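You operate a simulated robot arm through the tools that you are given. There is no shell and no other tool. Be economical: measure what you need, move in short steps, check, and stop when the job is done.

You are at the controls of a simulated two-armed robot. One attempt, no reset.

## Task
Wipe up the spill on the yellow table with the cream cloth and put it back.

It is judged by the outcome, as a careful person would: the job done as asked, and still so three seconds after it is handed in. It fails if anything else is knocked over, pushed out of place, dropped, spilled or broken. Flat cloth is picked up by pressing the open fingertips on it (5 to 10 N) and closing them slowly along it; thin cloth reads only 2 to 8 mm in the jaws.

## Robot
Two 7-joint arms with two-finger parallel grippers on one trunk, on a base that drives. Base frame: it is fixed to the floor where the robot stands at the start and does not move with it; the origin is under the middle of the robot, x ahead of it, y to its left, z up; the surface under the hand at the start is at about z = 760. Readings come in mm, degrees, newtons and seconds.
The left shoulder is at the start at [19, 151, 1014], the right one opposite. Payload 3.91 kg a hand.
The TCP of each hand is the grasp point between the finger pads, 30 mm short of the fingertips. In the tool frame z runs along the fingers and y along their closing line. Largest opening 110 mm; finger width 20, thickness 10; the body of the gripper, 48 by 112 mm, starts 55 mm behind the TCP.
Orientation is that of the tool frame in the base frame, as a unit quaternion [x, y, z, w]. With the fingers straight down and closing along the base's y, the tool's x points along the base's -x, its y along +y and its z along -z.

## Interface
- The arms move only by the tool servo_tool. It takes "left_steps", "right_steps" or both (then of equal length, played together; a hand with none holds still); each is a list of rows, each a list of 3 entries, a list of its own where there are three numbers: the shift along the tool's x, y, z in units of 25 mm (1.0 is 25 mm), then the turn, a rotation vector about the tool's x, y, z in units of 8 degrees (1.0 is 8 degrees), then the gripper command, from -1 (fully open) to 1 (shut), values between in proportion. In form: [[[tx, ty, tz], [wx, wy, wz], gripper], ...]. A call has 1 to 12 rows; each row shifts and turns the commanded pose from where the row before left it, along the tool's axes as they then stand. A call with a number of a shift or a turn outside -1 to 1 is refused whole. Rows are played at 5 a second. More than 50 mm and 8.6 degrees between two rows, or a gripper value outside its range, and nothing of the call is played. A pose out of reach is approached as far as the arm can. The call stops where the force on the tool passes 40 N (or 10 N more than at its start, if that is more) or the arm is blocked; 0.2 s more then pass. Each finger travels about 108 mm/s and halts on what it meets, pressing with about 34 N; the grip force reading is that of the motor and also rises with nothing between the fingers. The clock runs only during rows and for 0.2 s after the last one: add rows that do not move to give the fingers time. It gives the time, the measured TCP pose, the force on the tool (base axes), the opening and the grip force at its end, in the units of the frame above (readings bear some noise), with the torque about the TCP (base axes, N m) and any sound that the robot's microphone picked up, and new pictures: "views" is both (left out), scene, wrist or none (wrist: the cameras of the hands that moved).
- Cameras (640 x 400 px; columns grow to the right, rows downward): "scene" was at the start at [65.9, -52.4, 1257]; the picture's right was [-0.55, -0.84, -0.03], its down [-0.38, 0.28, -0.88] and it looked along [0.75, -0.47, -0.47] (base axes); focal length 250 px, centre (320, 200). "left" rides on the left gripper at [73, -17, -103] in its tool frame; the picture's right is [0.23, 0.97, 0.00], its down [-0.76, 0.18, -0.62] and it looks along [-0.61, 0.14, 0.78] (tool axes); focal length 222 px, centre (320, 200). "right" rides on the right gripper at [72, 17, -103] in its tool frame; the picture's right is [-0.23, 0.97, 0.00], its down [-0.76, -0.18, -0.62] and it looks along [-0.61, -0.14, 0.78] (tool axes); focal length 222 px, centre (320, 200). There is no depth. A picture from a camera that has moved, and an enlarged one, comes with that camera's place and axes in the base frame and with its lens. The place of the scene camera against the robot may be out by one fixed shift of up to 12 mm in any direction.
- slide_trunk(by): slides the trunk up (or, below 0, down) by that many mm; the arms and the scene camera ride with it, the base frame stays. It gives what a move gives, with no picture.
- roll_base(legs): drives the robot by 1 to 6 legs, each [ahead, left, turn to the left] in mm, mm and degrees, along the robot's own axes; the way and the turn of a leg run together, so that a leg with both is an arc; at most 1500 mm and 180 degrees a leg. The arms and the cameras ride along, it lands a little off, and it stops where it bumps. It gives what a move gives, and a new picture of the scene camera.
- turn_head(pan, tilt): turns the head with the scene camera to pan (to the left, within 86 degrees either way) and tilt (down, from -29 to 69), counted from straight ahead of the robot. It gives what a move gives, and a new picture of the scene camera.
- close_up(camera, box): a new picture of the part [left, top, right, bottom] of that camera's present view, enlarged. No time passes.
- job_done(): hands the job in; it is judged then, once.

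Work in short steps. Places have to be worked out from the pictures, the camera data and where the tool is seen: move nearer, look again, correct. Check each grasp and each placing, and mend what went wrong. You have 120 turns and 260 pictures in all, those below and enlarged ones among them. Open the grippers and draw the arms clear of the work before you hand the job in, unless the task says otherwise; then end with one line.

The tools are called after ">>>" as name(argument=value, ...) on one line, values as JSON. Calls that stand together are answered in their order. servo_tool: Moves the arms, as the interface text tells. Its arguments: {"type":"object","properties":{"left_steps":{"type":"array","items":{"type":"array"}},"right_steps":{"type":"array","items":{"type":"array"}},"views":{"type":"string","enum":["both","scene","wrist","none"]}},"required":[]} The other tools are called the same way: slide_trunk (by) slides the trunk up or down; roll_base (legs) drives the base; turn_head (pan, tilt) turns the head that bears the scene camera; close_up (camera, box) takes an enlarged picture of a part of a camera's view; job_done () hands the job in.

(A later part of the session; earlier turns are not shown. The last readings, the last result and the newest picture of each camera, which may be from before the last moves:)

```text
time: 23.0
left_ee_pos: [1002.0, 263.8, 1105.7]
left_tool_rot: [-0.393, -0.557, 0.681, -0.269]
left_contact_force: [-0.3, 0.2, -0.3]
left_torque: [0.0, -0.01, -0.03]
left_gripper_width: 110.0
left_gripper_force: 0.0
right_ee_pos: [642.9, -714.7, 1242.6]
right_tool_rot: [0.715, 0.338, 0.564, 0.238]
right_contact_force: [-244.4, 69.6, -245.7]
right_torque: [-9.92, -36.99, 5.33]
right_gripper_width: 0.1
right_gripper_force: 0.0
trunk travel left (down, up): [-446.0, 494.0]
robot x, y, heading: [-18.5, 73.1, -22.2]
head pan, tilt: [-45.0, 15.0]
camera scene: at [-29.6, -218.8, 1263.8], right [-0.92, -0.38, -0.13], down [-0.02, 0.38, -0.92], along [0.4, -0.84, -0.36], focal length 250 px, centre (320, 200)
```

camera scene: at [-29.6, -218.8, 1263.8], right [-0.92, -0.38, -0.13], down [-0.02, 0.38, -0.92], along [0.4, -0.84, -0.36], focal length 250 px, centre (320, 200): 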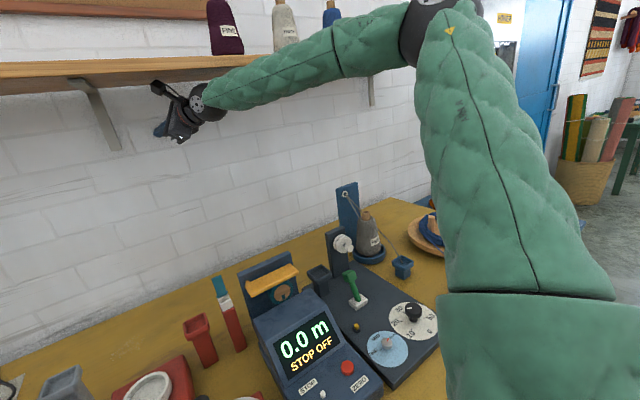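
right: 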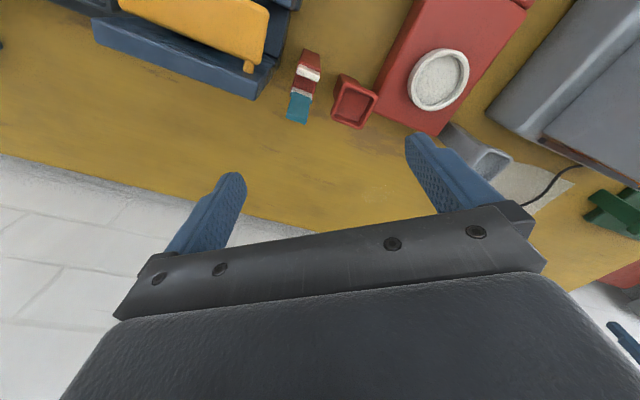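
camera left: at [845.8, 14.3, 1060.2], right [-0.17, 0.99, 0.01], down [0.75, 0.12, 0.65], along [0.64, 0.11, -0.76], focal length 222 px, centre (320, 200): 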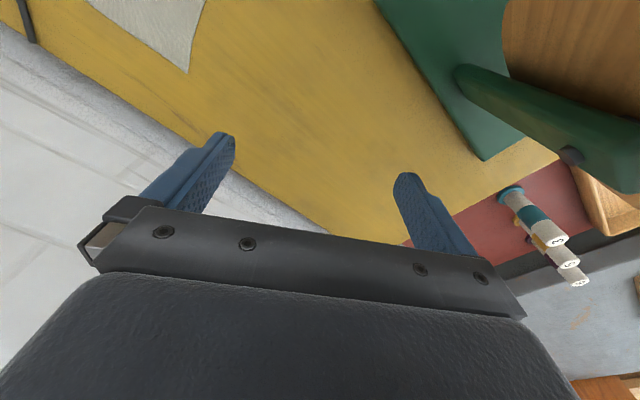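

The right wrist is pinned against wall and shelf, so backing straight off from the wall should free it; the left hand is beside and above the reel. I'll back up a little.

>>> roll_base(legs=[[-60, 0, 0]])

```text
time: 23.7
left_ee_pos: [1114.0, 381.7, 948.9]
left_tool_rot: [-0.355, -0.48, 0.737, -0.318]
left_contact_force: [1.9, 0.6, -9.8]
left_torque: [-0.71, 0.14, -0.08]
left_gripper_width: 110.2
left_gripper_force: 0.1
right_ee_pos: [628.7, -691.1, 1233.0]
right_tool_rot: [0.78, 0.196, 0.528, 0.274]
right_contact_force: [-487.1, -44.4, -13.2]
right_torque: [-1.01, -16.68, -36.27]
right_gripper_width: 110.5
right_gripper_force: 0.9
trunk travel left (down, up): [-446.0, 494.0]
robot x, y, heading: [1.7, 67.0, -27.9]
head pan, tilt: [-45.0, 15.0]
stopped in leg 1: the robot was blocked; the commanded pose is now the measured one
camera scene: at [64.8, -42.4, 1267.4], right [-0.96, -0.29, -0.01], down [-0.07, 0.24, -0.97], along [0.29, -0.92, -0.25], focal length 250 px, centre (320, 200)
```

scene: 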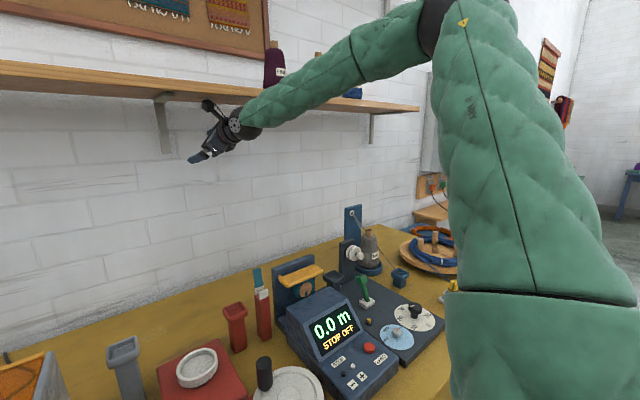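

The body is upright again. I'll let it settle and check the left arm.

>>> turn_head(pan=45, tilt=25)

```text
time: 25.4
left_ee_pos: [1111.8, 361.0, 993.4]
left_tool_rot: [-0.367, -0.496, 0.72, -0.318]
left_contact_force: [0.4, -0.5, -0.4]
left_torque: [0.0, -0.04, -0.04]
left_gripper_width: 110.0
left_gripper_force: 0.0
right_ee_pos: [648.6, -658.4, 1236.4]
right_tool_rot: [0.768, 0.255, 0.519, 0.276]
right_contact_force: [-205.8, 1.5, -147.8]
right_torque: [-9.09, -27.08, -0.55]
right_gripper_width: 104.2
right_gripper_force: 0.1
trunk travel left (down, up): [-446.0, 494.0]
robot x, y, heading: [-10.4, 67.3, -26.9]
head pan, tilt: [45.0, 25.0]
camera scene: at [114.4, 71.2, 1252.2], right [0.31, -0.95, 0.0], down [-0.39, -0.12, -0.91], along [0.87, 0.29, -0.41], focal length 250 px, centre (320, 200)
```

scene: 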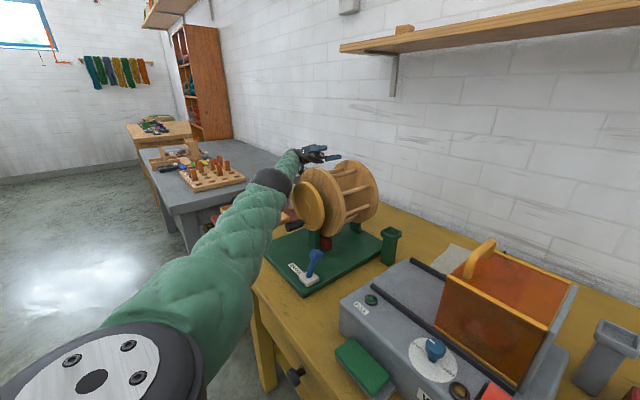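

Upright, with the right hand still pressed on the wall/shelf. I'll back up again in the same way.

>>> roll_base(legs=[[-80, 0, 0]])

```text
time: 26.4
left_ee_pos: [1042.0, 416.0, 977.1]
left_tool_rot: [-0.356, -0.5, 0.721, -0.322]
left_contact_force: [-0.1, -0.3, 0.2]
left_torque: [-0.02, 0.01, -0.05]
left_gripper_width: 110.1
left_gripper_force: 0.0
right_ee_pos: [605.8, -603.7, 1234.7]
right_tool_rot: [0.764, 0.269, 0.52, 0.271]
right_contact_force: [-72.3, -3.4, -118.4]
right_torque: [-6.02, -18.17, 4.3]
right_gripper_width: 110.0
right_gripper_force: 0.0
trunk travel left (down, up): [-446.0, 494.0]
robot x, y, heading: [-80.4, 101.4, -25.8]
head pan, tilt: [45.0, 25.0]
camera scene: at [53.5, 108.2, 1250.4], right [0.33, -0.94, -0.01], down [-0.4, -0.13, -0.91], along [0.85, 0.3, -0.42], focal length 250 px, centre (320, 200)
```

scene: 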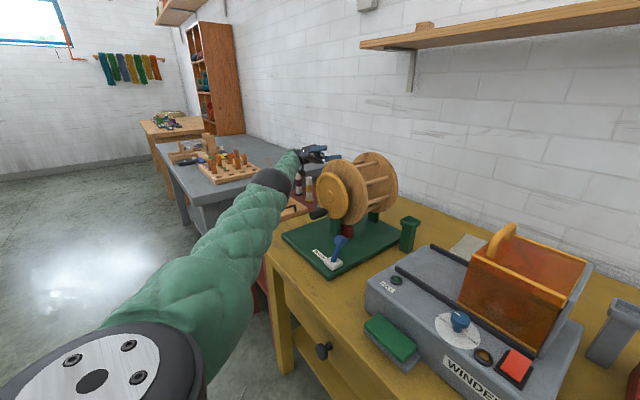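

That roll went through cleanly and the base is steady. I'll back up further to get both arms clear of wall and shelf.

>>> roll_base(legs=[[-200, 0, 0]])

>>> turn_head(pan=-20, tilt=30)

```text
time: 28.0
left_ee_pos: [862.0, 506.9, 977.2]
left_tool_rot: [-0.354, -0.499, 0.721, -0.324]
left_contact_force: [-0.6, 0.5, -0.8]
left_torque: [0.02, 0.03, 0.01]
left_gripper_width: 110.1
left_gripper_force: 0.0
right_ee_pos: [428.6, -511.1, 1241.7]
right_tool_rot: [0.763, 0.269, 0.521, 0.273]
right_contact_force: [-0.6, -0.5, 0.9]
right_torque: [-0.02, 0.01, -0.04]
right_gripper_width: 109.9
right_gripper_force: 0.0
trunk travel left (down, up): [-446.0, 494.0]
robot x, y, heading: [-259.7, 187.4, -25.8]
head pan, tilt: [45.0, 25.0]
camera scene: at [-125.5, 200.4, 1251.1], right [0.33, -0.94, 0.0], down [-0.4, -0.14, -0.91], along [0.86, 0.3, -0.42], focal length 250 px, centre (320, 200)
```

scene: 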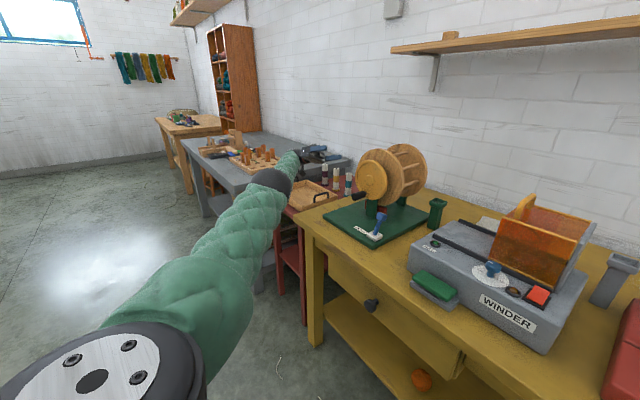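

```text
time: 29.4
left_ee_pos: [864.2, 506.3, 976.1]
left_tool_rot: [-0.354, -0.499, 0.721, -0.324]
left_contact_force: [-0.6, -0.2, 0.1]
left_torque: [0.01, -0.03, 0.0]
left_gripper_width: 109.8
left_gripper_force: 0.0
right_ee_pos: [427.7, -512.5, 1240.2]
right_tool_rot: [0.763, 0.27, 0.52, 0.272]
right_contact_force: [0.1, 0.6, 0.0]
right_torque: [-0.02, -0.01, -0.02]
right_gripper_width: 110.2
right_gripper_force: 0.0
trunk travel left (down, up): [-446.0, 494.0]
robot x, y, heading: [-263.6, 189.3, -25.8]
head pan, tilt: [-20.0, 30.0]
camera scene: at [-148.1, 104.6, 1243.0], right [-0.71, -0.7, 0.0], down [-0.35, 0.36, -0.87], along [0.61, -0.62, -0.5], focal length 250 px, centre (320, 200)
```

scene: 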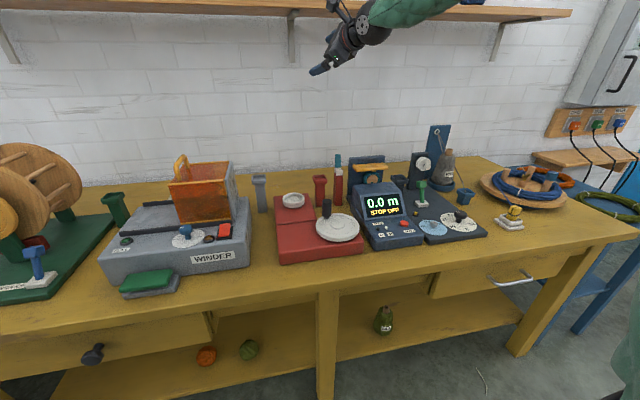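

Now the robot stands upright and free; apparently the base had been jammed at the table. Everything on the table still stands. I'll back a bit more so the right hand leaves the shelf zone, then re-pose the arms.

>>> roll_base(legs=[[-200, 0, -8]])

```text
time: 30.9
left_ee_pos: [727.7, 445.1, 977.4]
left_tool_rot: [-0.391, -0.472, 0.742, -0.273]
left_contact_force: [0.1, 0.1, -0.1]
left_torque: [0.02, 0.01, 0.0]
left_gripper_width: 110.5
left_gripper_force: 0.1
right_ee_pos: [152.7, -502.8, 1241.3]
right_tool_rot: [0.78, 0.216, 0.5, 0.309]
right_contact_force: [-0.2, -0.2, 0.5]
right_torque: [0.0, 0.02, 0.02]
right_gripper_width: 110.1
right_gripper_force: 0.1
trunk travel left (down, up): [-446.0, 494.0]
robot x, y, heading: [-430.9, 284.9, -33.8]
head pan, tilt: [-20.0, 30.0]
camera scene: at [-332.3, 187.5, 1243.1], right [-0.81, -0.59, 0.0], down [-0.3, 0.4, -0.87], along [0.51, -0.7, -0.5], focal length 250 px, centre (320, 200)
```

scene: 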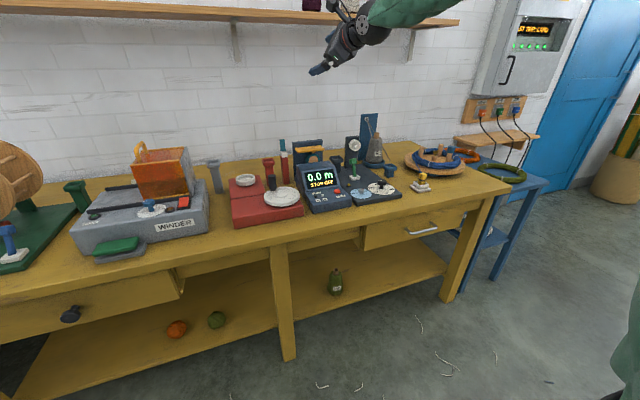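

Facing the table squarely now. I'll back a further 250 mm so both hands are clear of the furniture before re-posing them.

>>> roll_base(legs=[[-250, 0, 0]])

>>> turn_head(pan=30, tilt=30)

```text
time: 32.8
left_ee_pos: [518.4, 582.0, 977.9]
left_tool_rot: [-0.389, -0.472, 0.743, -0.271]
left_contact_force: [-0.4, 0.9, 1.2]
left_torque: [0.03, 0.01, 0.04]
left_gripper_width: 110.0
left_gripper_force: 0.2
right_ee_pos: [-57.4, -364.6, 1242.7]
right_tool_rot: [0.78, 0.216, 0.5, 0.308]
right_contact_force: [0.0, -0.5, 0.5]
right_torque: [0.02, -0.03, 0.01]
right_gripper_width: 110.3
right_gripper_force: 0.1
trunk travel left (down, up): [-446.0, 494.0]
robot x, y, heading: [-640.5, 422.6, -33.6]
head pan, tilt: [-20.0, 30.0]
camera scene: at [-541.8, 327.3, 1243.1], right [-0.81, -0.59, 0.0], down [-0.29, 0.4, -0.87], along [0.51, -0.7, -0.5], focal length 250 px, centre (320, 200)
```

scene: 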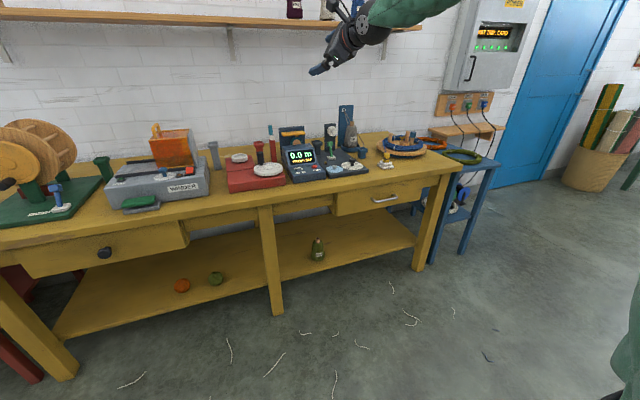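

```text
time: 33.9
left_ee_pos: [518.9, 581.2, 976.7]
left_tool_rot: [-0.389, -0.472, 0.743, -0.272]
left_contact_force: [0.5, 0.9, 0.3]
left_torque: [0.01, 0.01, -0.02]
left_gripper_width: 110.0
left_gripper_force: 0.0
right_ee_pos: [-56.4, -366.6, 1240.8]
right_tool_rot: [0.78, 0.214, 0.499, 0.309]
right_contact_force: [0.5, -0.3, -0.9]
right_torque: [0.03, -0.01, 0.02]
right_gripper_width: 110.1
right_gripper_force: 0.1
trunk travel left (down, up): [-446.0, 494.0]
robot x, y, heading: [-643.5, 426.5, -33.8]
head pan, tilt: [30.0, 30.0]
camera scene: at [-503.8, 393.5, 1242.9], right [-0.07, -1.0, 0.0], down [-0.5, 0.03, -0.87], along [0.86, -0.06, -0.5], focal length 250 px, centre (320, 200)
```

scene: 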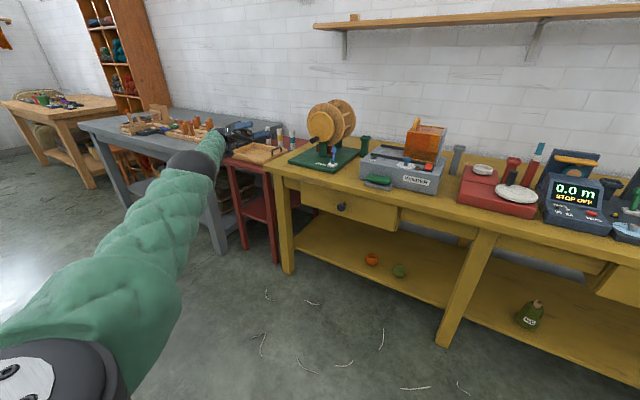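

All clear around both hands. I'll rotate both grippers back toward fingers-down.

>>> servo_tool(left_steps=[[[0, 0, 0], [-0.755, 0.574, -0.283], -1], [[0, 0, 0], [-0.755, 0.574, -0.283], -1], [[0, 0, 0], [-0.755, 0.574, -0.283], -1], [[0, 0, 0], [-0.755, 0.574, -0.283], -1], [[0, 0, 0], [-0.755, 0.574, -0.283], -1], [[0, 0, 0], [-0.755, 0.574, -0.283], -1]], right_steps=[[[0, 0, 0], [0.625, 0.164, -0.75], -1], [[0, 0, 0], [0.625, 0.164, -0.75], -1], [[0, 0, 0], [0.625, 0.164, -0.75], -1], [[0, 0, 0], [0.625, 0.164, -0.75], -1], [[0, 0, 0], [0.625, 0.164, -0.75], -1], [[0, 0, 0], [0.625, 0.164, -0.75], -1]], views="none")

```text
time: 35.3
left_ee_pos: [521.9, 582.7, 929.8]
left_tool_rot: [0.391, 0.77, -0.474, 0.173]
left_contact_force: [0.3, 1.7, -0.4]
left_torque: [-0.01, 0.0, 0.03]
left_gripper_width: 110.2
left_gripper_force: 0.0
left hand out of reach, approached as far as the arm can: row 1
right_ee_pos: [-57.4, -367.0, 1240.7]
right_tool_rot: [0.693, 0.585, 0.36, 0.222]
right_contact_force: [-0.5, -0.1, 0.6]
right_torque: [0.0, 0.0, 0.0]
right_gripper_width: 110.0
right_gripper_force: 0.1
trunk travel left (down, up): [-446.0, 494.0]
robot x, y, heading: [-639.2, 424.5, -33.6]
head pan, tilt: [30.0, 30.0]
```

Servoing works properly now. I'll finish the turn.

>>> servo_tool(left_steps=[[[0, 0, 0], [-0.755, 0.574, -0.283], -1], [[0, 0, 0], [-0.755, 0.574, -0.283], -1], [[0, 0, 0], [-0.755, 0.574, -0.283], -1], [[0, 0, 0], [-0.755, 0.574, -0.283], -1], [[0, 0, 0], [-0.755, 0.574, -0.283], -1], [[0, 0, 0], [-0.755, 0.574, -0.283], -1], [[0, 0, 0], [-0.755, 0.574, -0.283], -1], [[0, 0, 0], [-0.755, 0.574, -0.283], -1], [[0, 0, 0], [0, 0, 0], -1], [[0, 0, 0], [0, 0, 0], -1]], right_steps=[[[0, 0, 0], [0.625, 0.164, -0.75], -1], [[0, 0, 0], [0.625, 0.164, -0.75], -1], [[0, 0, 0], [0.625, 0.164, -0.75], -1], [[0, 0, 0], [0.625, 0.164, -0.75], -1], [[0, 0, 0], [0.625, 0.164, -0.75], -1], [[0, 0, 0], [0.625, 0.164, -0.75], -1], [[0, 0, 0], [0.625, 0.164, -0.75], -1], [[0, 0, 0], [0.625, 0.164, -0.75], -1], [[0, 0, 0], [0.625, 0.164, -0.75], -1], [[0, 0, 0], [0.625, 0.164, -0.75], -1]], views="none")

```text
time: 37.5
left_ee_pos: [525.0, 580.7, 928.4]
left_tool_rot: [0.293, 0.956, -0.003, -0.002]
left_contact_force: [0.2, 0.0, -0.2]
left_torque: [0.05, 0.02, 0.05]
left_gripper_width: 110.2
left_gripper_force: 0.2
right_ee_pos: [-68.3, -368.6, 1235.0]
right_tool_rot: [0.305, 0.952, 0.009, 0.005]
right_contact_force: [-0.6, 0.9, 0.2]
right_torque: [0.01, 0.03, 0.0]
right_gripper_width: 109.8
right_gripper_force: 0.2
right hand out of reach, approached as far as the arm can: row 9, 10
trunk travel left (down, up): [-446.0, 494.0]
robot x, y, heading: [-638.4, 420.9, -33.8]
head pan, tilt: [30.0, 30.0]
```

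Both hands now point down, aligned with the table. I'll draw them in to compact, high poses.

>>> servo_tool(left_steps=[[[0.4, -1, -0.4], [0, 0, 0], -1], [[0.4, -1, -0.4], [0, 0, 0], -1], [[0.4, -1, -0.4], [0, 0, 0], -1], [[0.4, -1, -0.4], [0, 0, 0], -1], [[0.4, -1, -0.4], [0, 0, 0], -1], [[0.4, -1, -0.4], [0, 0, 0], -1], [[0.4, -1, -0.4], [0, 0, 0], -1], [[0.4, -1, -0.4], [0, 0, 0], -1], [[0.4, -1, -0.4], [0, 0, 0], -1], [[0.4, -1, -0.4], [0, 0, 0], -1], [[0.4, -1, -0.4], [0, 0, 0], -1], [[0.4, -1, -0.4], [0, 0, 0], -1]], right_steps=[[[0.9, 0.3, 0.3], [0, 0, 0], -1], [[0.9, 0.3, 0.3], [0, 0, 0], -1], [[0.9, 0.3, 0.3], [0, 0, 0], -1], [[0.9, 0.3, 0.3], [0, 0, 0], -1], [[0.9, 0.3, 0.3], [0, 0, 0], -1], [[0.9, 0.3, 0.3], [0, 0, 0], -1], [[0.9, 0.3, 0.3], [0, 0, 0], -1], [[0.9, 0.3, 0.3], [0, 0, 0], -1], [[0.9, 0.3, 0.3], [0, 0, 0], -1], [[0.9, 0.3, 0.3], [0, 0, 0], -1], [[0.9, 0.3, 0.3], [0, 0, 0], -1], [[0.9, 0.3, 0.3], [0, 0, 0], -1]], views="none")

>>> servo_tool(left_steps=[[[0.4, -1, -0.4], [0, 0, 0], -1], [[0.4, -1, -0.4], [0, 0, 0], -1], [[0.4, -1, -0.4], [0, 0, 0], -1], [[0.4, -1, -0.4], [0, 0, 0], -1], [[0.4, -1, -0.4], [0, 0, 0], -1], [[0.4, -1, -0.4], [0, 0, 0], -1], [[0.4, -1, -0.4], [0, 0, 0], -1], [[0.4, -1, -0.4], [0, 0, 0], -1], [[0, 0, 0], [0, 0, 0], -1], [[0, 0, 0], [0, 0, 0], -1]], views="none")

>>> slide_trunk(by=350)

>>> turn_head(pan=0, tilt=40)

```text
time: 40.1
left_ee_pos: [255.6, 402.9, 1052.5]
left_tool_rot: [0.293, 0.956, -0.003, -0.001]
left_contact_force: [-0.4, 0.4, 0.1]
left_torque: [0.01, -0.01, 0.0]
left_gripper_width: 109.7
left_gripper_force: 0.0
right_ee_pos: [-233.4, -137.8, 1145.0]
right_tool_rot: [0.304, 0.953, 0.009, 0.006]
right_contact_force: [0.0, 0.5, -0.5]
right_torque: [0.0, -0.01, 0.01]
right_gripper_width: 110.0
right_gripper_force: 0.0
trunk travel left (down, up): [-446.0, 494.0]
robot x, y, heading: [-635.6, 424.6, -33.8]
head pan, tilt: [30.0, 30.0]
```

```text
time: 42.3
left_ee_pos: [77.5, 282.4, 1132.2]
left_tool_rot: [0.293, 0.956, -0.003, 0.0]
left_contact_force: [-0.4, -1.3, 1.0]
left_torque: [0.06, -0.02, -0.01]
left_gripper_width: 109.8
left_gripper_force: 0.0
right_ee_pos: [-232.9, -137.2, 1147.2]
right_tool_rot: [0.305, 0.952, 0.008, 0.004]
right_contact_force: [0.9, -0.3, 0.1]
right_torque: [0.02, 0.01, -0.02]
right_gripper_width: 109.7
right_gripper_force: 0.0
trunk travel left (down, up): [-446.0, 494.0]
robot x, y, heading: [-639.0, 419.6, -33.9]
head pan, tilt: [30.0, 30.0]
```

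```text
time: 45.8
left_ee_pos: [78.1, 281.8, 1480.6]
left_tool_rot: [0.293, 0.956, -0.003, -0.001]
left_contact_force: [0.5, -0.5, 0.7]
left_torque: [0.01, 0.01, 0.0]
left_gripper_width: 109.8
left_gripper_force: 0.1
right_ee_pos: [-232.8, -137.2, 1495.6]
right_tool_rot: [0.304, 0.953, 0.009, 0.005]
right_contact_force: [-0.3, 0.4, -0.9]
right_torque: [-0.01, 0.01, -0.03]
right_gripper_width: 110.0
right_gripper_force: 0.1
trunk travel left (down, up): [-796.0, 144.0]
robot x, y, heading: [-637.2, 420.4, -33.8]
head pan, tilt: [30.0, 30.0]
```

```text
time: 46.7
left_ee_pos: [77.1, 279.8, 1482.4]
left_tool_rot: [0.293, 0.956, -0.003, -0.001]
left_contact_force: [0.3, 0.7, 0.3]
left_torque: [0.02, 0.02, 0.02]
left_gripper_width: 110.2
left_gripper_force: 0.1
right_ee_pos: [-233.1, -137.2, 1496.9]
right_tool_rot: [0.305, 0.952, 0.009, 0.004]
right_contact_force: [0.7, 0.5, -0.5]
right_torque: [-0.02, -0.02, 0.01]
right_gripper_width: 110.0
right_gripper_force: 0.2
trunk travel left (down, up): [-796.0, 144.0]
robot x, y, heading: [-638.5, 424.3, -33.9]
head pan, tilt: [0.0, 40.0]
camera scene: at [-523.5, 352.2, 1577.6], right [-0.56, -0.83, 0.0], down [-0.53, 0.36, -0.77], along [0.64, -0.43, -0.64], focal length 250 px, centre (320, 200)
```

scene: 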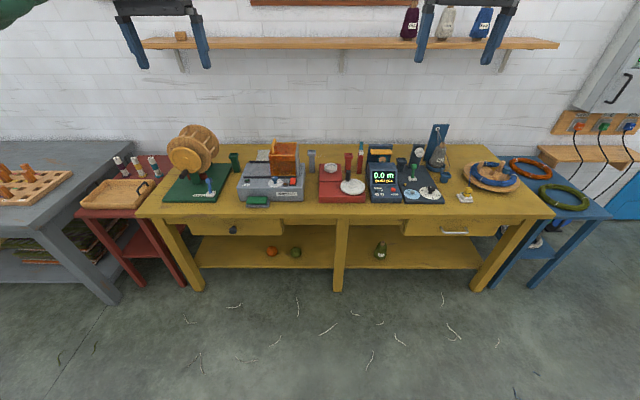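

A full overview; nothing is displaced as far as I can see. I'll zoom in on the cloth and spill areas.

>>> close_up(camera="scene", box=[220, 130, 380, 230])

>>> close_up(camera="scene", box=[340, 120, 540, 245])

```text
4.00 times, centred on (300, 180) of scene
camera zoom: at [-523.5, 352.2, 1577.6], right [-0.56, -0.83, 0.0], down [-0.53, 0.36, -0.77], along [0.64, -0.43, -0.64], focal length 1002 px, centre (400, 280)
```

zoom: 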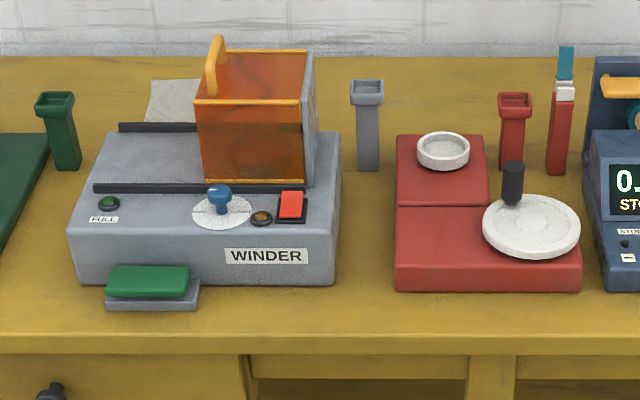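

```text
3.20 times, centred on (440, 182) of scene
camera zoom: at [-523.5, 352.2, 1577.6], right [-0.56, -0.83, 0.0], down [-0.53, 0.36, -0.77], along [0.64, -0.43, -0.64], focal length 802 px, centre (-64, 256)
```

zoom: 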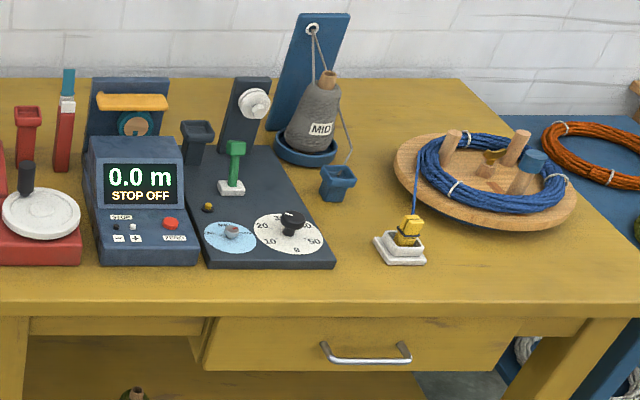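

Layout is now clear: the cloth lies behind the winder's left half (about 205–410 mm left of centre line, 595–840 deep), the grains at about 0 / 758. I'll shift left, lower the trunk part way, and drive toward the table stopping well short of the lower shelf.

>>> roll_base(legs=[[0, 255, 0], [550, 0, 0]])

>>> slide_trunk(by=-170)

>>> turn_head(pan=-10, tilt=45)

```text
time: 51.3
left_ee_pos: [676.4, 167.3, 1482.8]
left_tool_rot: [0.296, 0.955, -0.003, -0.002]
left_contact_force: [0.2, -0.2, -0.6]
left_torque: [-0.01, -0.01, 0.02]
left_gripper_width: 110.2
left_gripper_force: 0.1
right_ee_pos: [361.2, -250.8, 1495.7]
right_tool_rot: [0.307, 0.951, 0.009, 0.007]
right_contact_force: [0.4, -1.1, -0.4]
right_torque: [0.03, -0.01, -0.01]
right_gripper_width: 109.8
right_gripper_force: 0.0
trunk travel left (down, up): [-796.0, 144.0]
robot x, y, heading: [-36.4, 315.4, -33.9]
head pan, tilt: [0.0, 40.0]
camera scene: at [75.1, 241.9, 1577.7], right [-0.56, -0.83, 0.0], down [-0.53, 0.36, -0.77], along [0.63, -0.43, -0.64], focal length 250 px, centre (320, 200)
```

scene: 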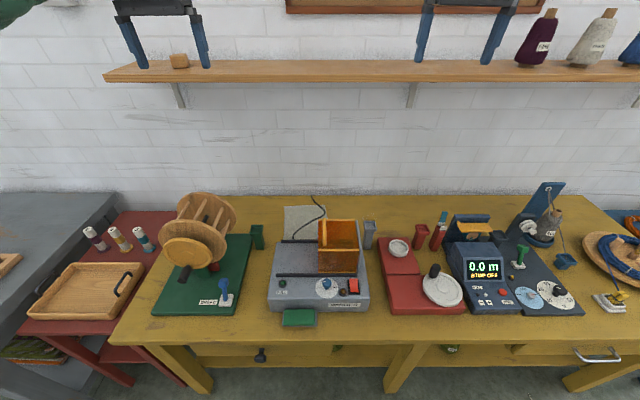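

```text
time: 53.2
left_ee_pos: [675.6, 167.0, 1311.8]
left_tool_rot: [0.297, 0.955, -0.003, -0.001]
left_contact_force: [-0.4, 0.2, -0.5]
left_torque: [0.02, 0.01, 0.0]
left_gripper_width: 109.9
left_gripper_force: 0.0
right_ee_pos: [363.5, -250.1, 1325.8]
right_tool_rot: [0.307, 0.952, 0.009, 0.005]
right_contact_force: [-1.0, -0.2, 0.9]
right_torque: [0.01, -0.02, 0.04]
right_gripper_width: 110.1
right_gripper_force: 0.1
trunk travel left (down, up): [-626.0, 314.0]
robot x, y, heading: [-40.2, 314.0, -34.2]
head pan, tilt: [0.0, 40.0]
```

```text
time: 54.0
left_ee_pos: [676.1, 167.3, 1310.3]
left_tool_rot: [0.296, 0.955, -0.003, -0.002]
left_contact_force: [-0.1, -0.6, -0.1]
left_torque: [0.01, 0.01, -0.02]
left_gripper_width: 110.1
left_gripper_force: 0.1
right_ee_pos: [363.8, -250.0, 1326.9]
right_tool_rot: [0.307, 0.952, 0.008, 0.005]
right_contact_force: [1.1, -0.1, 0.2]
right_torque: [0.01, 0.02, 0.0]
right_gripper_width: 110.0
right_gripper_force: 0.1
trunk travel left (down, up): [-626.0, 314.0]
robot x, y, heading: [-38.4, 309.9, -34.1]
head pan, tilt: [-10.0, 45.0]
camera scene: at [63.7, 232.7, 1400.4], right [-0.7, -0.72, 0.0], down [-0.51, 0.49, -0.71], along [0.51, -0.49, -0.71], focal length 250 px, centre (320, 200)
```

scene: 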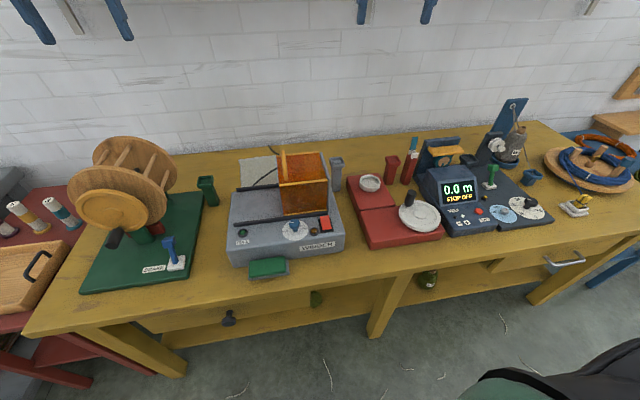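

The pose is steady. The shelf underside is near z 1376 and starts at about 730 deep, so I'll drive 100 mm nearer and then bring the left hand over the cloth below the shelf.

>>> roll_base(legs=[[100, 0, 0]])

>>> close_up(camera="left", box=[0, 0, 640, 400])

```text
time: 55.1
left_ee_pos: [761.9, 110.0, 1311.8]
left_tool_rot: [0.296, 0.955, -0.003, -0.002]
left_contact_force: [0.3, -0.7, -1.1]
left_torque: [0.03, 0.05, 0.01]
left_gripper_width: 110.1
left_gripper_force: 0.0
right_ee_pos: [449.1, -306.5, 1325.3]
right_tool_rot: [0.307, 0.952, 0.01, 0.005]
right_contact_force: [0.3, -0.6, 1.2]
right_torque: [0.02, -0.01, 0.01]
right_gripper_width: 110.1
right_gripper_force: 0.0
trunk travel left (down, up): [-626.0, 314.0]
robot x, y, heading: [44.5, 252.4, -34.1]
head pan, tilt: [-10.0, 45.0]
camera scene: at [148.6, 175.1, 1400.3], right [-0.7, -0.72, 0.0], down [-0.51, 0.49, -0.71], along [0.51, -0.49, -0.71], focal length 250 px, centre (320, 200)
```

scene: 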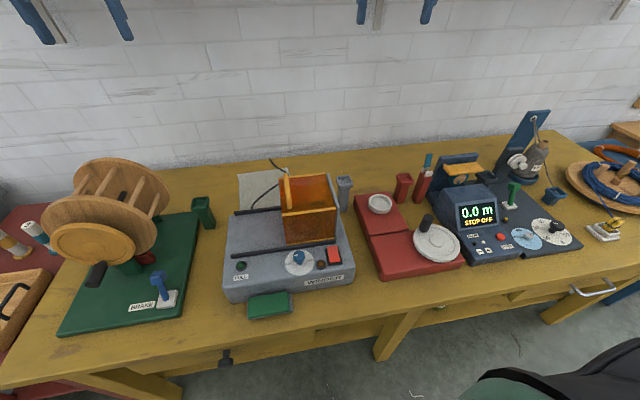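

```text
1.00 times, centred on (320, 200) of left (not enlarged: the box is as wide or as high as the picture)
camera zoom: at [692.1, 137.9, 1415.3], right [0.36, 0.93, -0.01], down [0.73, -0.28, 0.62], along [0.58, -0.23, -0.78], focal length 222 px, centre (320, 200)
```

zoom: 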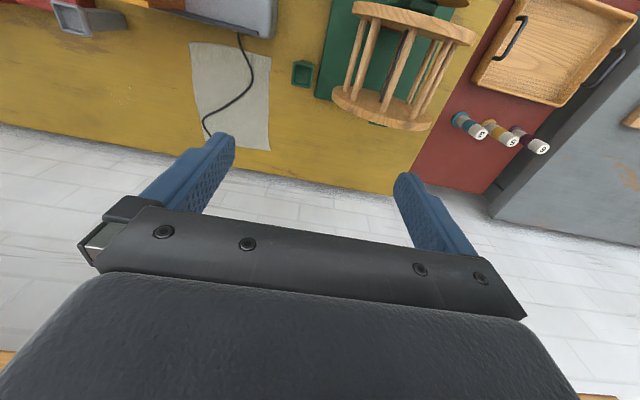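

An excellent overhead view of the cloth, with the cord crossing it. I'll enlarge cloth and spill.

>>> close_up(camera="left", box=[150, 20, 310, 160])

>>> close_up(camera="left", box=[0, 0, 200, 150])

>>> close_up(camera="right", box=[0, 0, 640, 400])

```text
2.86 times, centred on (230, 90) of left
camera zoom: at [692.1, 137.9, 1415.3], right [0.36, 0.93, -0.01], down [0.73, -0.28, 0.62], along [0.58, -0.23, -0.78], focal length 635 px, centre (577, 514)
```

zoom: 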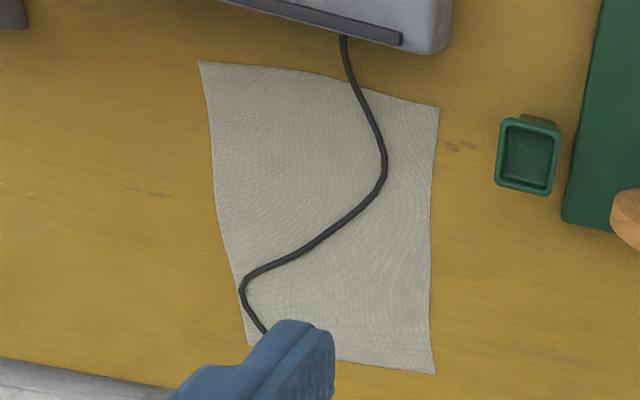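

```text
2.67 times, centred on (100, 75) of left
camera zoom: at [692.1, 137.9, 1415.3], right [0.36, 0.93, -0.01], down [0.73, -0.28, 0.62], along [0.58, -0.23, -0.78], focal length 592 px, centre (907, 533)
```

zoom: 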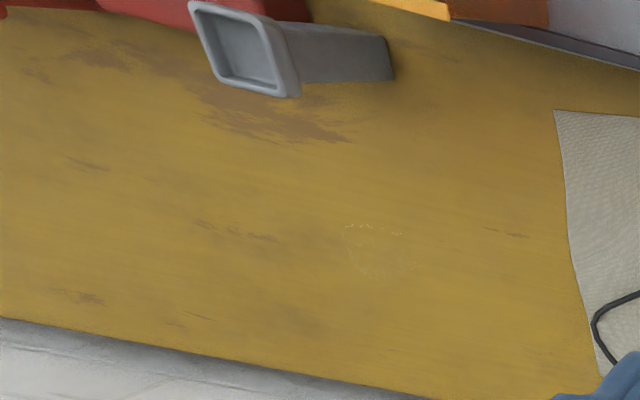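

```text
1.00 times, centred on (320, 200) of right (not enlarged: the box is as wide or as high as the picture)
camera zoom: at [397.8, -254.1, 1429.1], right [0.75, 0.66, 0.02], down [0.51, -0.6, 0.62], along [0.42, -0.46, -0.78], focal length 222 px, centre (320, 200)
```

zoom: 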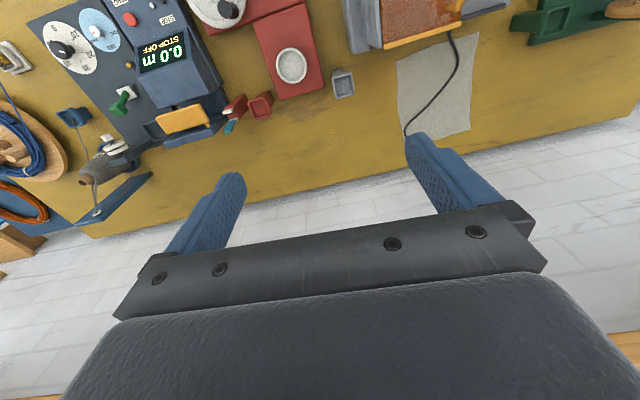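

The spill is a faint wet/droplet ring ~90 mm across at about (638, -426). The cloth's left half away from the cord is graspable around depth 800 / left 345. I'll bring the left hand there in two stages, below the shelf.

>>> servo_tool(left_steps=[[[0, -1, 1], [0, 0, 0], -1], [[0, -1, 1], [0, 0, 0], -1], [[0, -1, 1], [0, 0, 0], -1], [[0, -1, 1], [0, 0, 0], -1], [[0, -1, 1], [0, 0, 0], -1], [[0, -1, 1], [0, 0, 0], -1], [[0, -0.9, 1], [0, 0, 0], -1], [[0, 0, 0.5], [0, 0, 0], -1], [[0, 0, 0], [0, 0, 0], -1]], views="both")

```text
time: 57.1
left_ee_pos: [662.2, -32.7, 1121.8]
left_tool_rot: [0.296, 0.955, -0.002, -0.001]
left_contact_force: [-1.3, 1.2, 0.5]
left_torque: [-0.01, -0.02, 0.03]
left_gripper_width: 109.7
left_gripper_force: 0.0
right_ee_pos: [447.1, -307.4, 1325.9]
right_tool_rot: [0.307, 0.952, 0.009, 0.005]
right_contact_force: [0.5, -0.4, -0.5]
right_torque: [0.0, 0.02, -0.02]
right_gripper_width: 109.8
right_gripper_force: 0.1
trunk travel left (down, up): [-626.0, 314.0]
robot x, y, heading: [45.4, 255.9, -34.1]
head pan, tilt: [-10.0, 45.0]
camera scene: at [147.4, 175.2, 1400.3], right [-0.7, -0.72, 0.0], down [-0.51, 0.49, -0.71], along [0.51, -0.49, -0.71], focal length 250 px, centre (320, 200)
camera left: at [593.7, -4.7, 1226.5], right [0.36, 0.93, -0.01], down [0.73, -0.28, 0.62], along [0.58, -0.23, -0.78], focal length 222 px, centre (320, 200)
```

scene: 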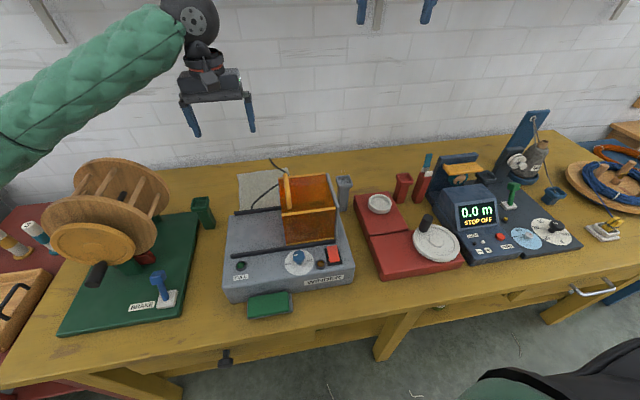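
left: 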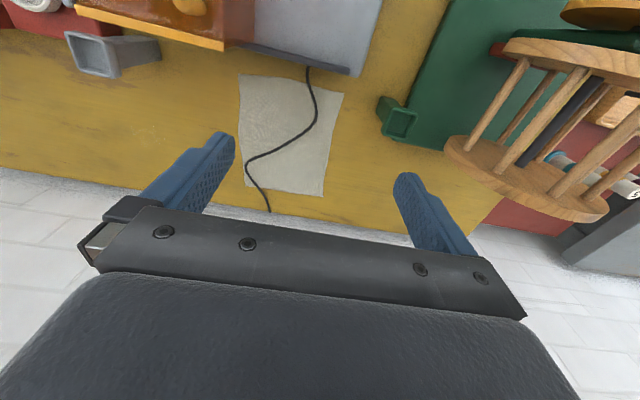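

The forearm comes in from the left over the reel, so I must watch its height. I'll extend to above the grasp point and look again.

>>> servo_tool(left_steps=[[[-1, 0, 0.4], [0, 0, 0], -1], [[-1, 0, 0.4], [0, 0, 0], -1], [[-1, 0, 0.4], [0, 0, 0], -1], [[-1, 0, 0.4], [0, 0, 0], -1], [[-1, 0, 0.4], [0, 0, 0], -1], [[-1, 0, 0.4], [0, 0, 0], -1], [[-1, 0, 0.4], [0, 0, 0], -1], [[-1, 0, 0.4], [0, 0, 0], -1], [[-0.9, 0, 0.4], [0, 0, 0], -1], [[0, 0, 0], [0, 0, 0], -1]], views="both")

>>> turn_head(pan=20, tilt=35)

```text
time: 59.5
left_ee_pos: [958.2, -37.1, 1056.0]
left_tool_rot: [0.21, 0.978, -0.004, 0.015]
left_contact_force: [0.0, 1.3, 0.3]
left_torque: [0.0, 0.0, -0.01]
left_gripper_width: 109.8
left_gripper_force: 0.0
right_ee_pos: [575.1, -259.6, 1326.6]
right_tool_rot: [0.232, 0.973, 0.01, 0.007]
right_contact_force: [0.4, -1.1, -0.5]
right_torque: [0.1, 0.03, 0.01]
right_gripper_width: 110.2
right_gripper_force: 0.1
trunk travel left (down, up): [-626.0, 314.0]
robot x, y, heading: [97.5, 232.8, -25.0]
head pan, tilt: [-10.0, 45.0]
stopped in row 10 (left hand): the arm was blocked; the commanded pose is now the measured one
camera scene: at [203.8, 170.3, 1398.9], right [-0.58, -0.82, 0.0], down [-0.57, 0.41, -0.71], along [0.58, -0.41, -0.7], focal length 250 px, centre (320, 200)
camera left: at [882.1, -21.7, 1157.8], right [0.19, 0.98, -0.01], down [0.75, -0.14, 0.64], along [0.63, -0.13, -0.76], focal length 222 px, centre (320, 200)
```

scene: 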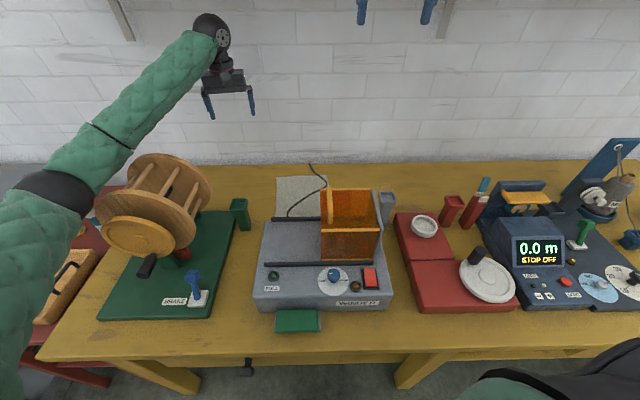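
left: 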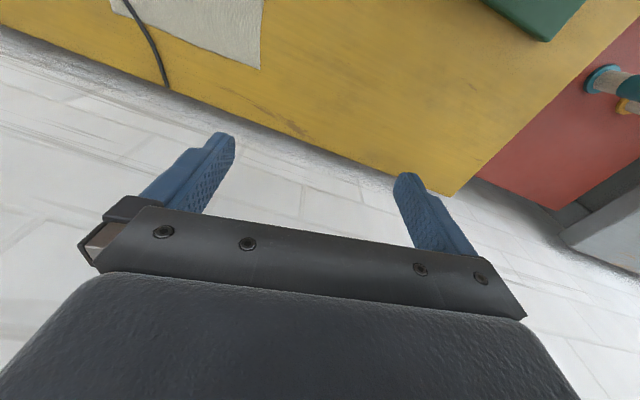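

```text
time: 60.5
left_ee_pos: [956.4, -39.4, 1057.0]
left_tool_rot: [0.215, 0.977, -0.005, 0.011]
left_contact_force: [0.4, 0.3, 0.5]
left_torque: [-0.02, -0.01, 0.02]
left_gripper_width: 110.0
left_gripper_force: 0.1
right_ee_pos: [574.3, -255.5, 1333.1]
right_tool_rot: [0.234, 0.972, 0.006, 0.009]
right_contact_force: [-0.8, 0.3, -0.3]
right_torque: [0.01, 0.0, 0.02]
right_gripper_width: 110.0
right_gripper_force: 0.0
trunk travel left (down, up): [-626.0, 314.0]
robot x, y, heading: [95.3, 232.3, -25.4]
head pan, tilt: [20.0, 35.0]
camera scene: at [225.3, 214.2, 1416.5], right [-0.09, -1.0, 0.01], down [-0.57, 0.05, -0.82], along [0.82, -0.08, -0.57], focal length 250 px, centre (320, 200)
```

scene: 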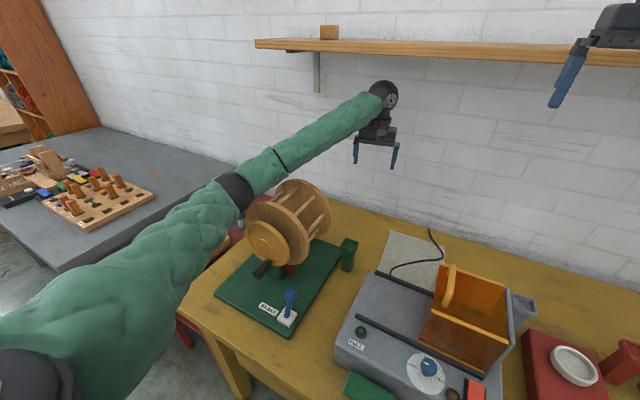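

The base was turned 9° during that move: the left elbow straightened against the reel's left side. I'll undo the extension in small steps so the elbow moves away from the reel.

>>> servo_tool(left_steps=[[[0.5, 0, 0], [0, 0, 0], -1], [[0.7, 0, 0], [0, 0, 0], -1], [[0.7, 0, 0], [0, 0, 0], -1], [[0.7, 0, 0], [0, 0, 0], -1]], views="scene")

```text
time: 61.5
left_ee_pos: [899.9, -15.6, 1042.6]
left_tool_rot: [0.217, 0.976, -0.004, 0.008]
left_contact_force: [-0.6, -0.8, -1.1]
left_torque: [0.04, -0.06, -0.01]
left_gripper_width: 110.0
left_gripper_force: 0.0
right_ee_pos: [579.3, -256.6, 1326.2]
right_tool_rot: [0.233, 0.972, 0.006, 0.006]
right_contact_force: [0.1, 0.8, 0.1]
right_torque: [-0.09, 0.01, 0.0]
right_gripper_width: 110.0
right_gripper_force: 0.2
trunk travel left (down, up): [-626.0, 314.0]
robot x, y, heading: [94.7, 233.6, -25.5]
head pan, tilt: [20.0, 35.0]
camera scene: at [232.7, 213.6, 1412.8], right [-0.09, -1.0, 0.01], down [-0.57, 0.05, -0.82], along [0.82, -0.08, -0.57], focal length 250 px, centre (320, 200)
```

scene: 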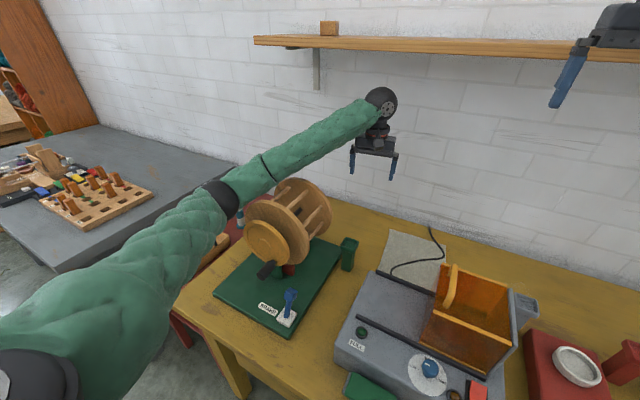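

Freed without moving the reel. I'll continue retracting, then lift once clear of the shelf.

>>> servo_tool(left_steps=[[[0.9, 0, 0], [0, 0, 0], -1], [[0.9, 0, 0], [0, 0, 0], -1], [[0.9, 0, 0], [0, 0, 0], -1], [[0.9, 0, -0.3], [0, 0, 0], -1], [[0.9, 0, -0.5], [0, 0, 0], -1], [[0.5, 0, -1], [0, 0, 0], -1], [[0.5, 0, -1], [0, 0, 0], -1], [[0, 0, -1], [0, 0, 0], -1], [[0, 0, -1], [0, 0, 0], -1], [[0, 0, -1], [0, 0, 0], -1]], views="scene")

```text
time: 63.7
left_ee_pos: [775.7, 39.7, 1189.5]
left_tool_rot: [0.217, 0.976, -0.002, 0.007]
left_contact_force: [-0.7, -0.3, 0.0]
left_torque: [0.0, 0.0, -0.01]
left_gripper_width: 109.8
left_gripper_force: 0.0
right_ee_pos: [580.2, -265.7, 1326.2]
right_tool_rot: [0.235, 0.972, 0.008, 0.005]
right_contact_force: [-0.1, 1.3, -0.1]
right_torque: [-0.01, 0.01, -0.02]
right_gripper_width: 110.0
right_gripper_force: 0.1
trunk travel left (down, up): [-626.0, 314.0]
robot x, y, heading: [96.3, 233.0, -25.5]
head pan, tilt: [20.0, 35.0]
camera scene: at [233.6, 205.6, 1415.2], right [-0.1, -1.0, 0.0], down [-0.57, 0.06, -0.82], along [0.82, -0.08, -0.57], focal length 250 px, centre (320, 200)
```

scene: 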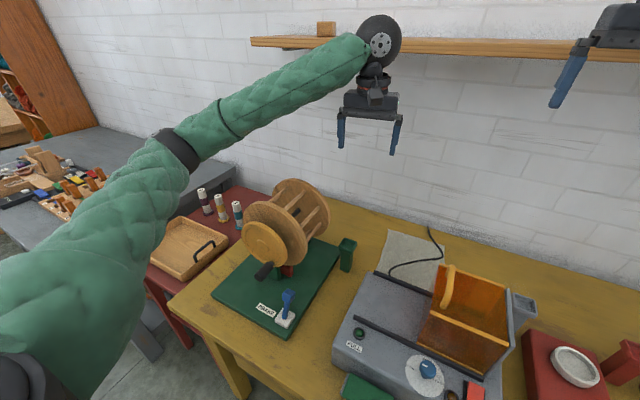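

I'll back away, square up to the table, and shift right so the left arm can reach straight out between winder box and reel.

>>> roll_base(legs=[[-250, 0, 0], [0, 0, -8.5], [0, -110, 0]])

```text
time: 66.9
left_ee_pos: [455.1, -47.9, 1188.8]
left_tool_rot: [0.292, 0.957, -0.003, 0.007]
left_contact_force: [0.8, 0.1, -0.3]
left_torque: [0.02, 0.01, 0.0]
left_gripper_width: 110.0
left_gripper_force: 0.0
right_ee_pos: [214.6, -319.8, 1325.5]
right_tool_rot: [0.308, 0.951, 0.009, 0.004]
right_contact_force: [-0.4, 0.3, 0.2]
right_torque: [0.03, -0.07, 0.0]
right_gripper_width: 109.9
right_gripper_force: 0.1
trunk travel left (down, up): [-626.0, 314.0]
robot x, y, heading: [-187.2, 243.2, -33.9]
head pan, tilt: [20.0, 35.0]
camera scene: at [-56.9, 197.4, 1415.1], right [-0.24, -0.97, 0.0], down [-0.56, 0.14, -0.82], along [0.79, -0.2, -0.57], focal length 250 px, centre (320, 200)
```

scene: 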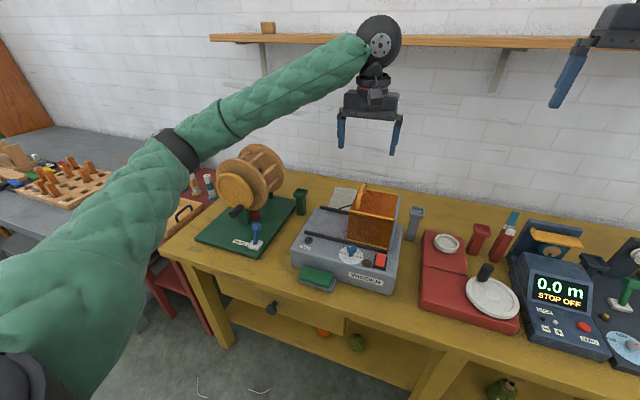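

I'll extend the left arm to its straight pose here, clear of things, before driving in.

>>> servo_tool(left_steps=[[[-0.91, 0.57, 0.49], [0, 0, 0], -1], [[-0.91, 0.57, 0.49], [0, 0, 0], -1], [[-0.91, 0.57, 0.49], [0, 0, 0], -1], [[-0.91, 0.57, 0.49], [0, 0, 0], -1], [[-0.91, 0.57, 0.49], [0, 0, 0], -1], [[-0.91, 0.57, 0.49], [0, 0, 0], -1], [[-0.91, 0.57, 0.49], [0, 0, 0], -1], [[-0.91, 0.57, 0.49], [0, 0, 0], -1], [[-0.91, 0.57, 0.49], [0, 0, 0], -1], [[0, 0, 0], [0, 0, 0], -1]], views="scene")

```text
time: 69.1
left_ee_pos: [696.9, -56.5, 1080.9]
left_tool_rot: [0.29, 0.957, -0.002, 0.007]
left_contact_force: [-0.9, 0.0, -0.1]
left_torque: [-0.03, -0.01, 0.0]
left_gripper_width: 110.0
left_gripper_force: 0.2
right_ee_pos: [214.9, -318.9, 1326.3]
right_tool_rot: [0.308, 0.951, 0.008, 0.005]
right_contact_force: [-0.5, 0.0, -0.4]
right_torque: [0.0, 0.01, -0.01]
right_gripper_width: 110.0
right_gripper_force: 0.0
trunk travel left (down, up): [-626.0, 314.0]
robot x, y, heading: [-188.6, 245.9, -34.1]
head pan, tilt: [20.0, 35.0]
camera scene: at [-57.7, 198.2, 1415.3], right [-0.24, -0.97, 0.0], down [-0.56, 0.14, -0.82], along [0.79, -0.2, -0.57], focal length 250 px, centre (320, 200)
```

scene: 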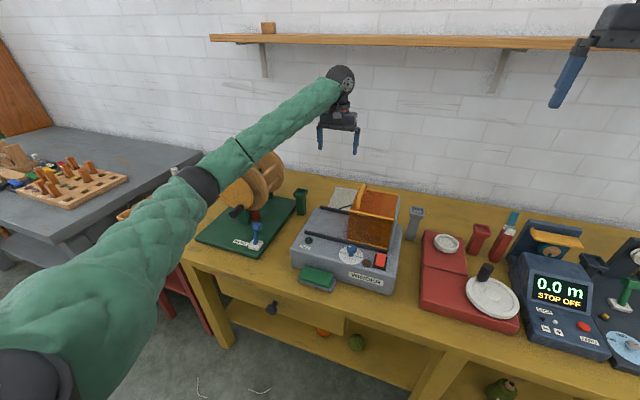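

The elbow now sits right of the reel with margin. I'll drive in 190 mm.

>>> roll_base(legs=[[190, 0, 0]])

>>> close_up(camera="left", box=[0, 0, 640, 400])

```text
time: 70.6
left_ee_pos: [835.4, -145.7, 1101.6]
left_tool_rot: [0.283, 0.959, -0.001, 0.016]
left_contact_force: [-0.7, -0.9, 0.1]
left_torque: [-0.01, -0.02, 0.01]
left_gripper_width: 110.2
left_gripper_force: 0.3
right_ee_pos: [354.0, -416.8, 1335.1]
right_tool_rot: [0.301, 0.953, 0.011, 0.014]
right_contact_force: [0.0, 0.1, 0.0]
right_torque: [-0.01, 0.01, 0.04]
right_gripper_width: 109.9
right_gripper_force: 0.0
trunk travel left (down, up): [-626.0, 314.0]
robot x, y, heading: [-31.6, 140.9, -33.4]
head pan, tilt: [20.0, 35.0]
camera scene: at [72.4, 98.2, 1418.3], right [-0.23, -0.97, 0.0], down [-0.54, 0.13, -0.83], along [0.81, -0.19, -0.56], focal length 250 px, centre (320, 200)
```

scene: 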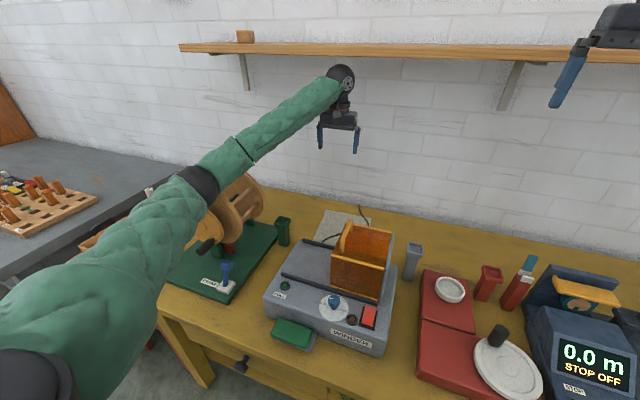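

```text
1.00 times, centred on (320, 200) of left (not enlarged: the box is as wide or as high as the picture)
camera zoom: at [761.4, -119.9, 1202.3], right [0.34, 0.94, 0.0], down [0.72, -0.26, 0.65], along [0.61, -0.22, -0.76], focal length 222 px, centre (320, 200)
```

zoom: 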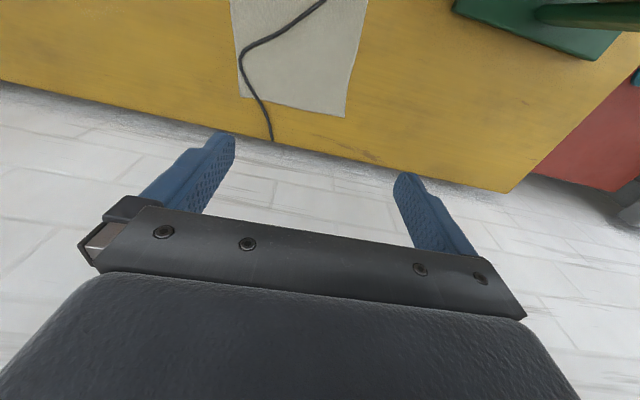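

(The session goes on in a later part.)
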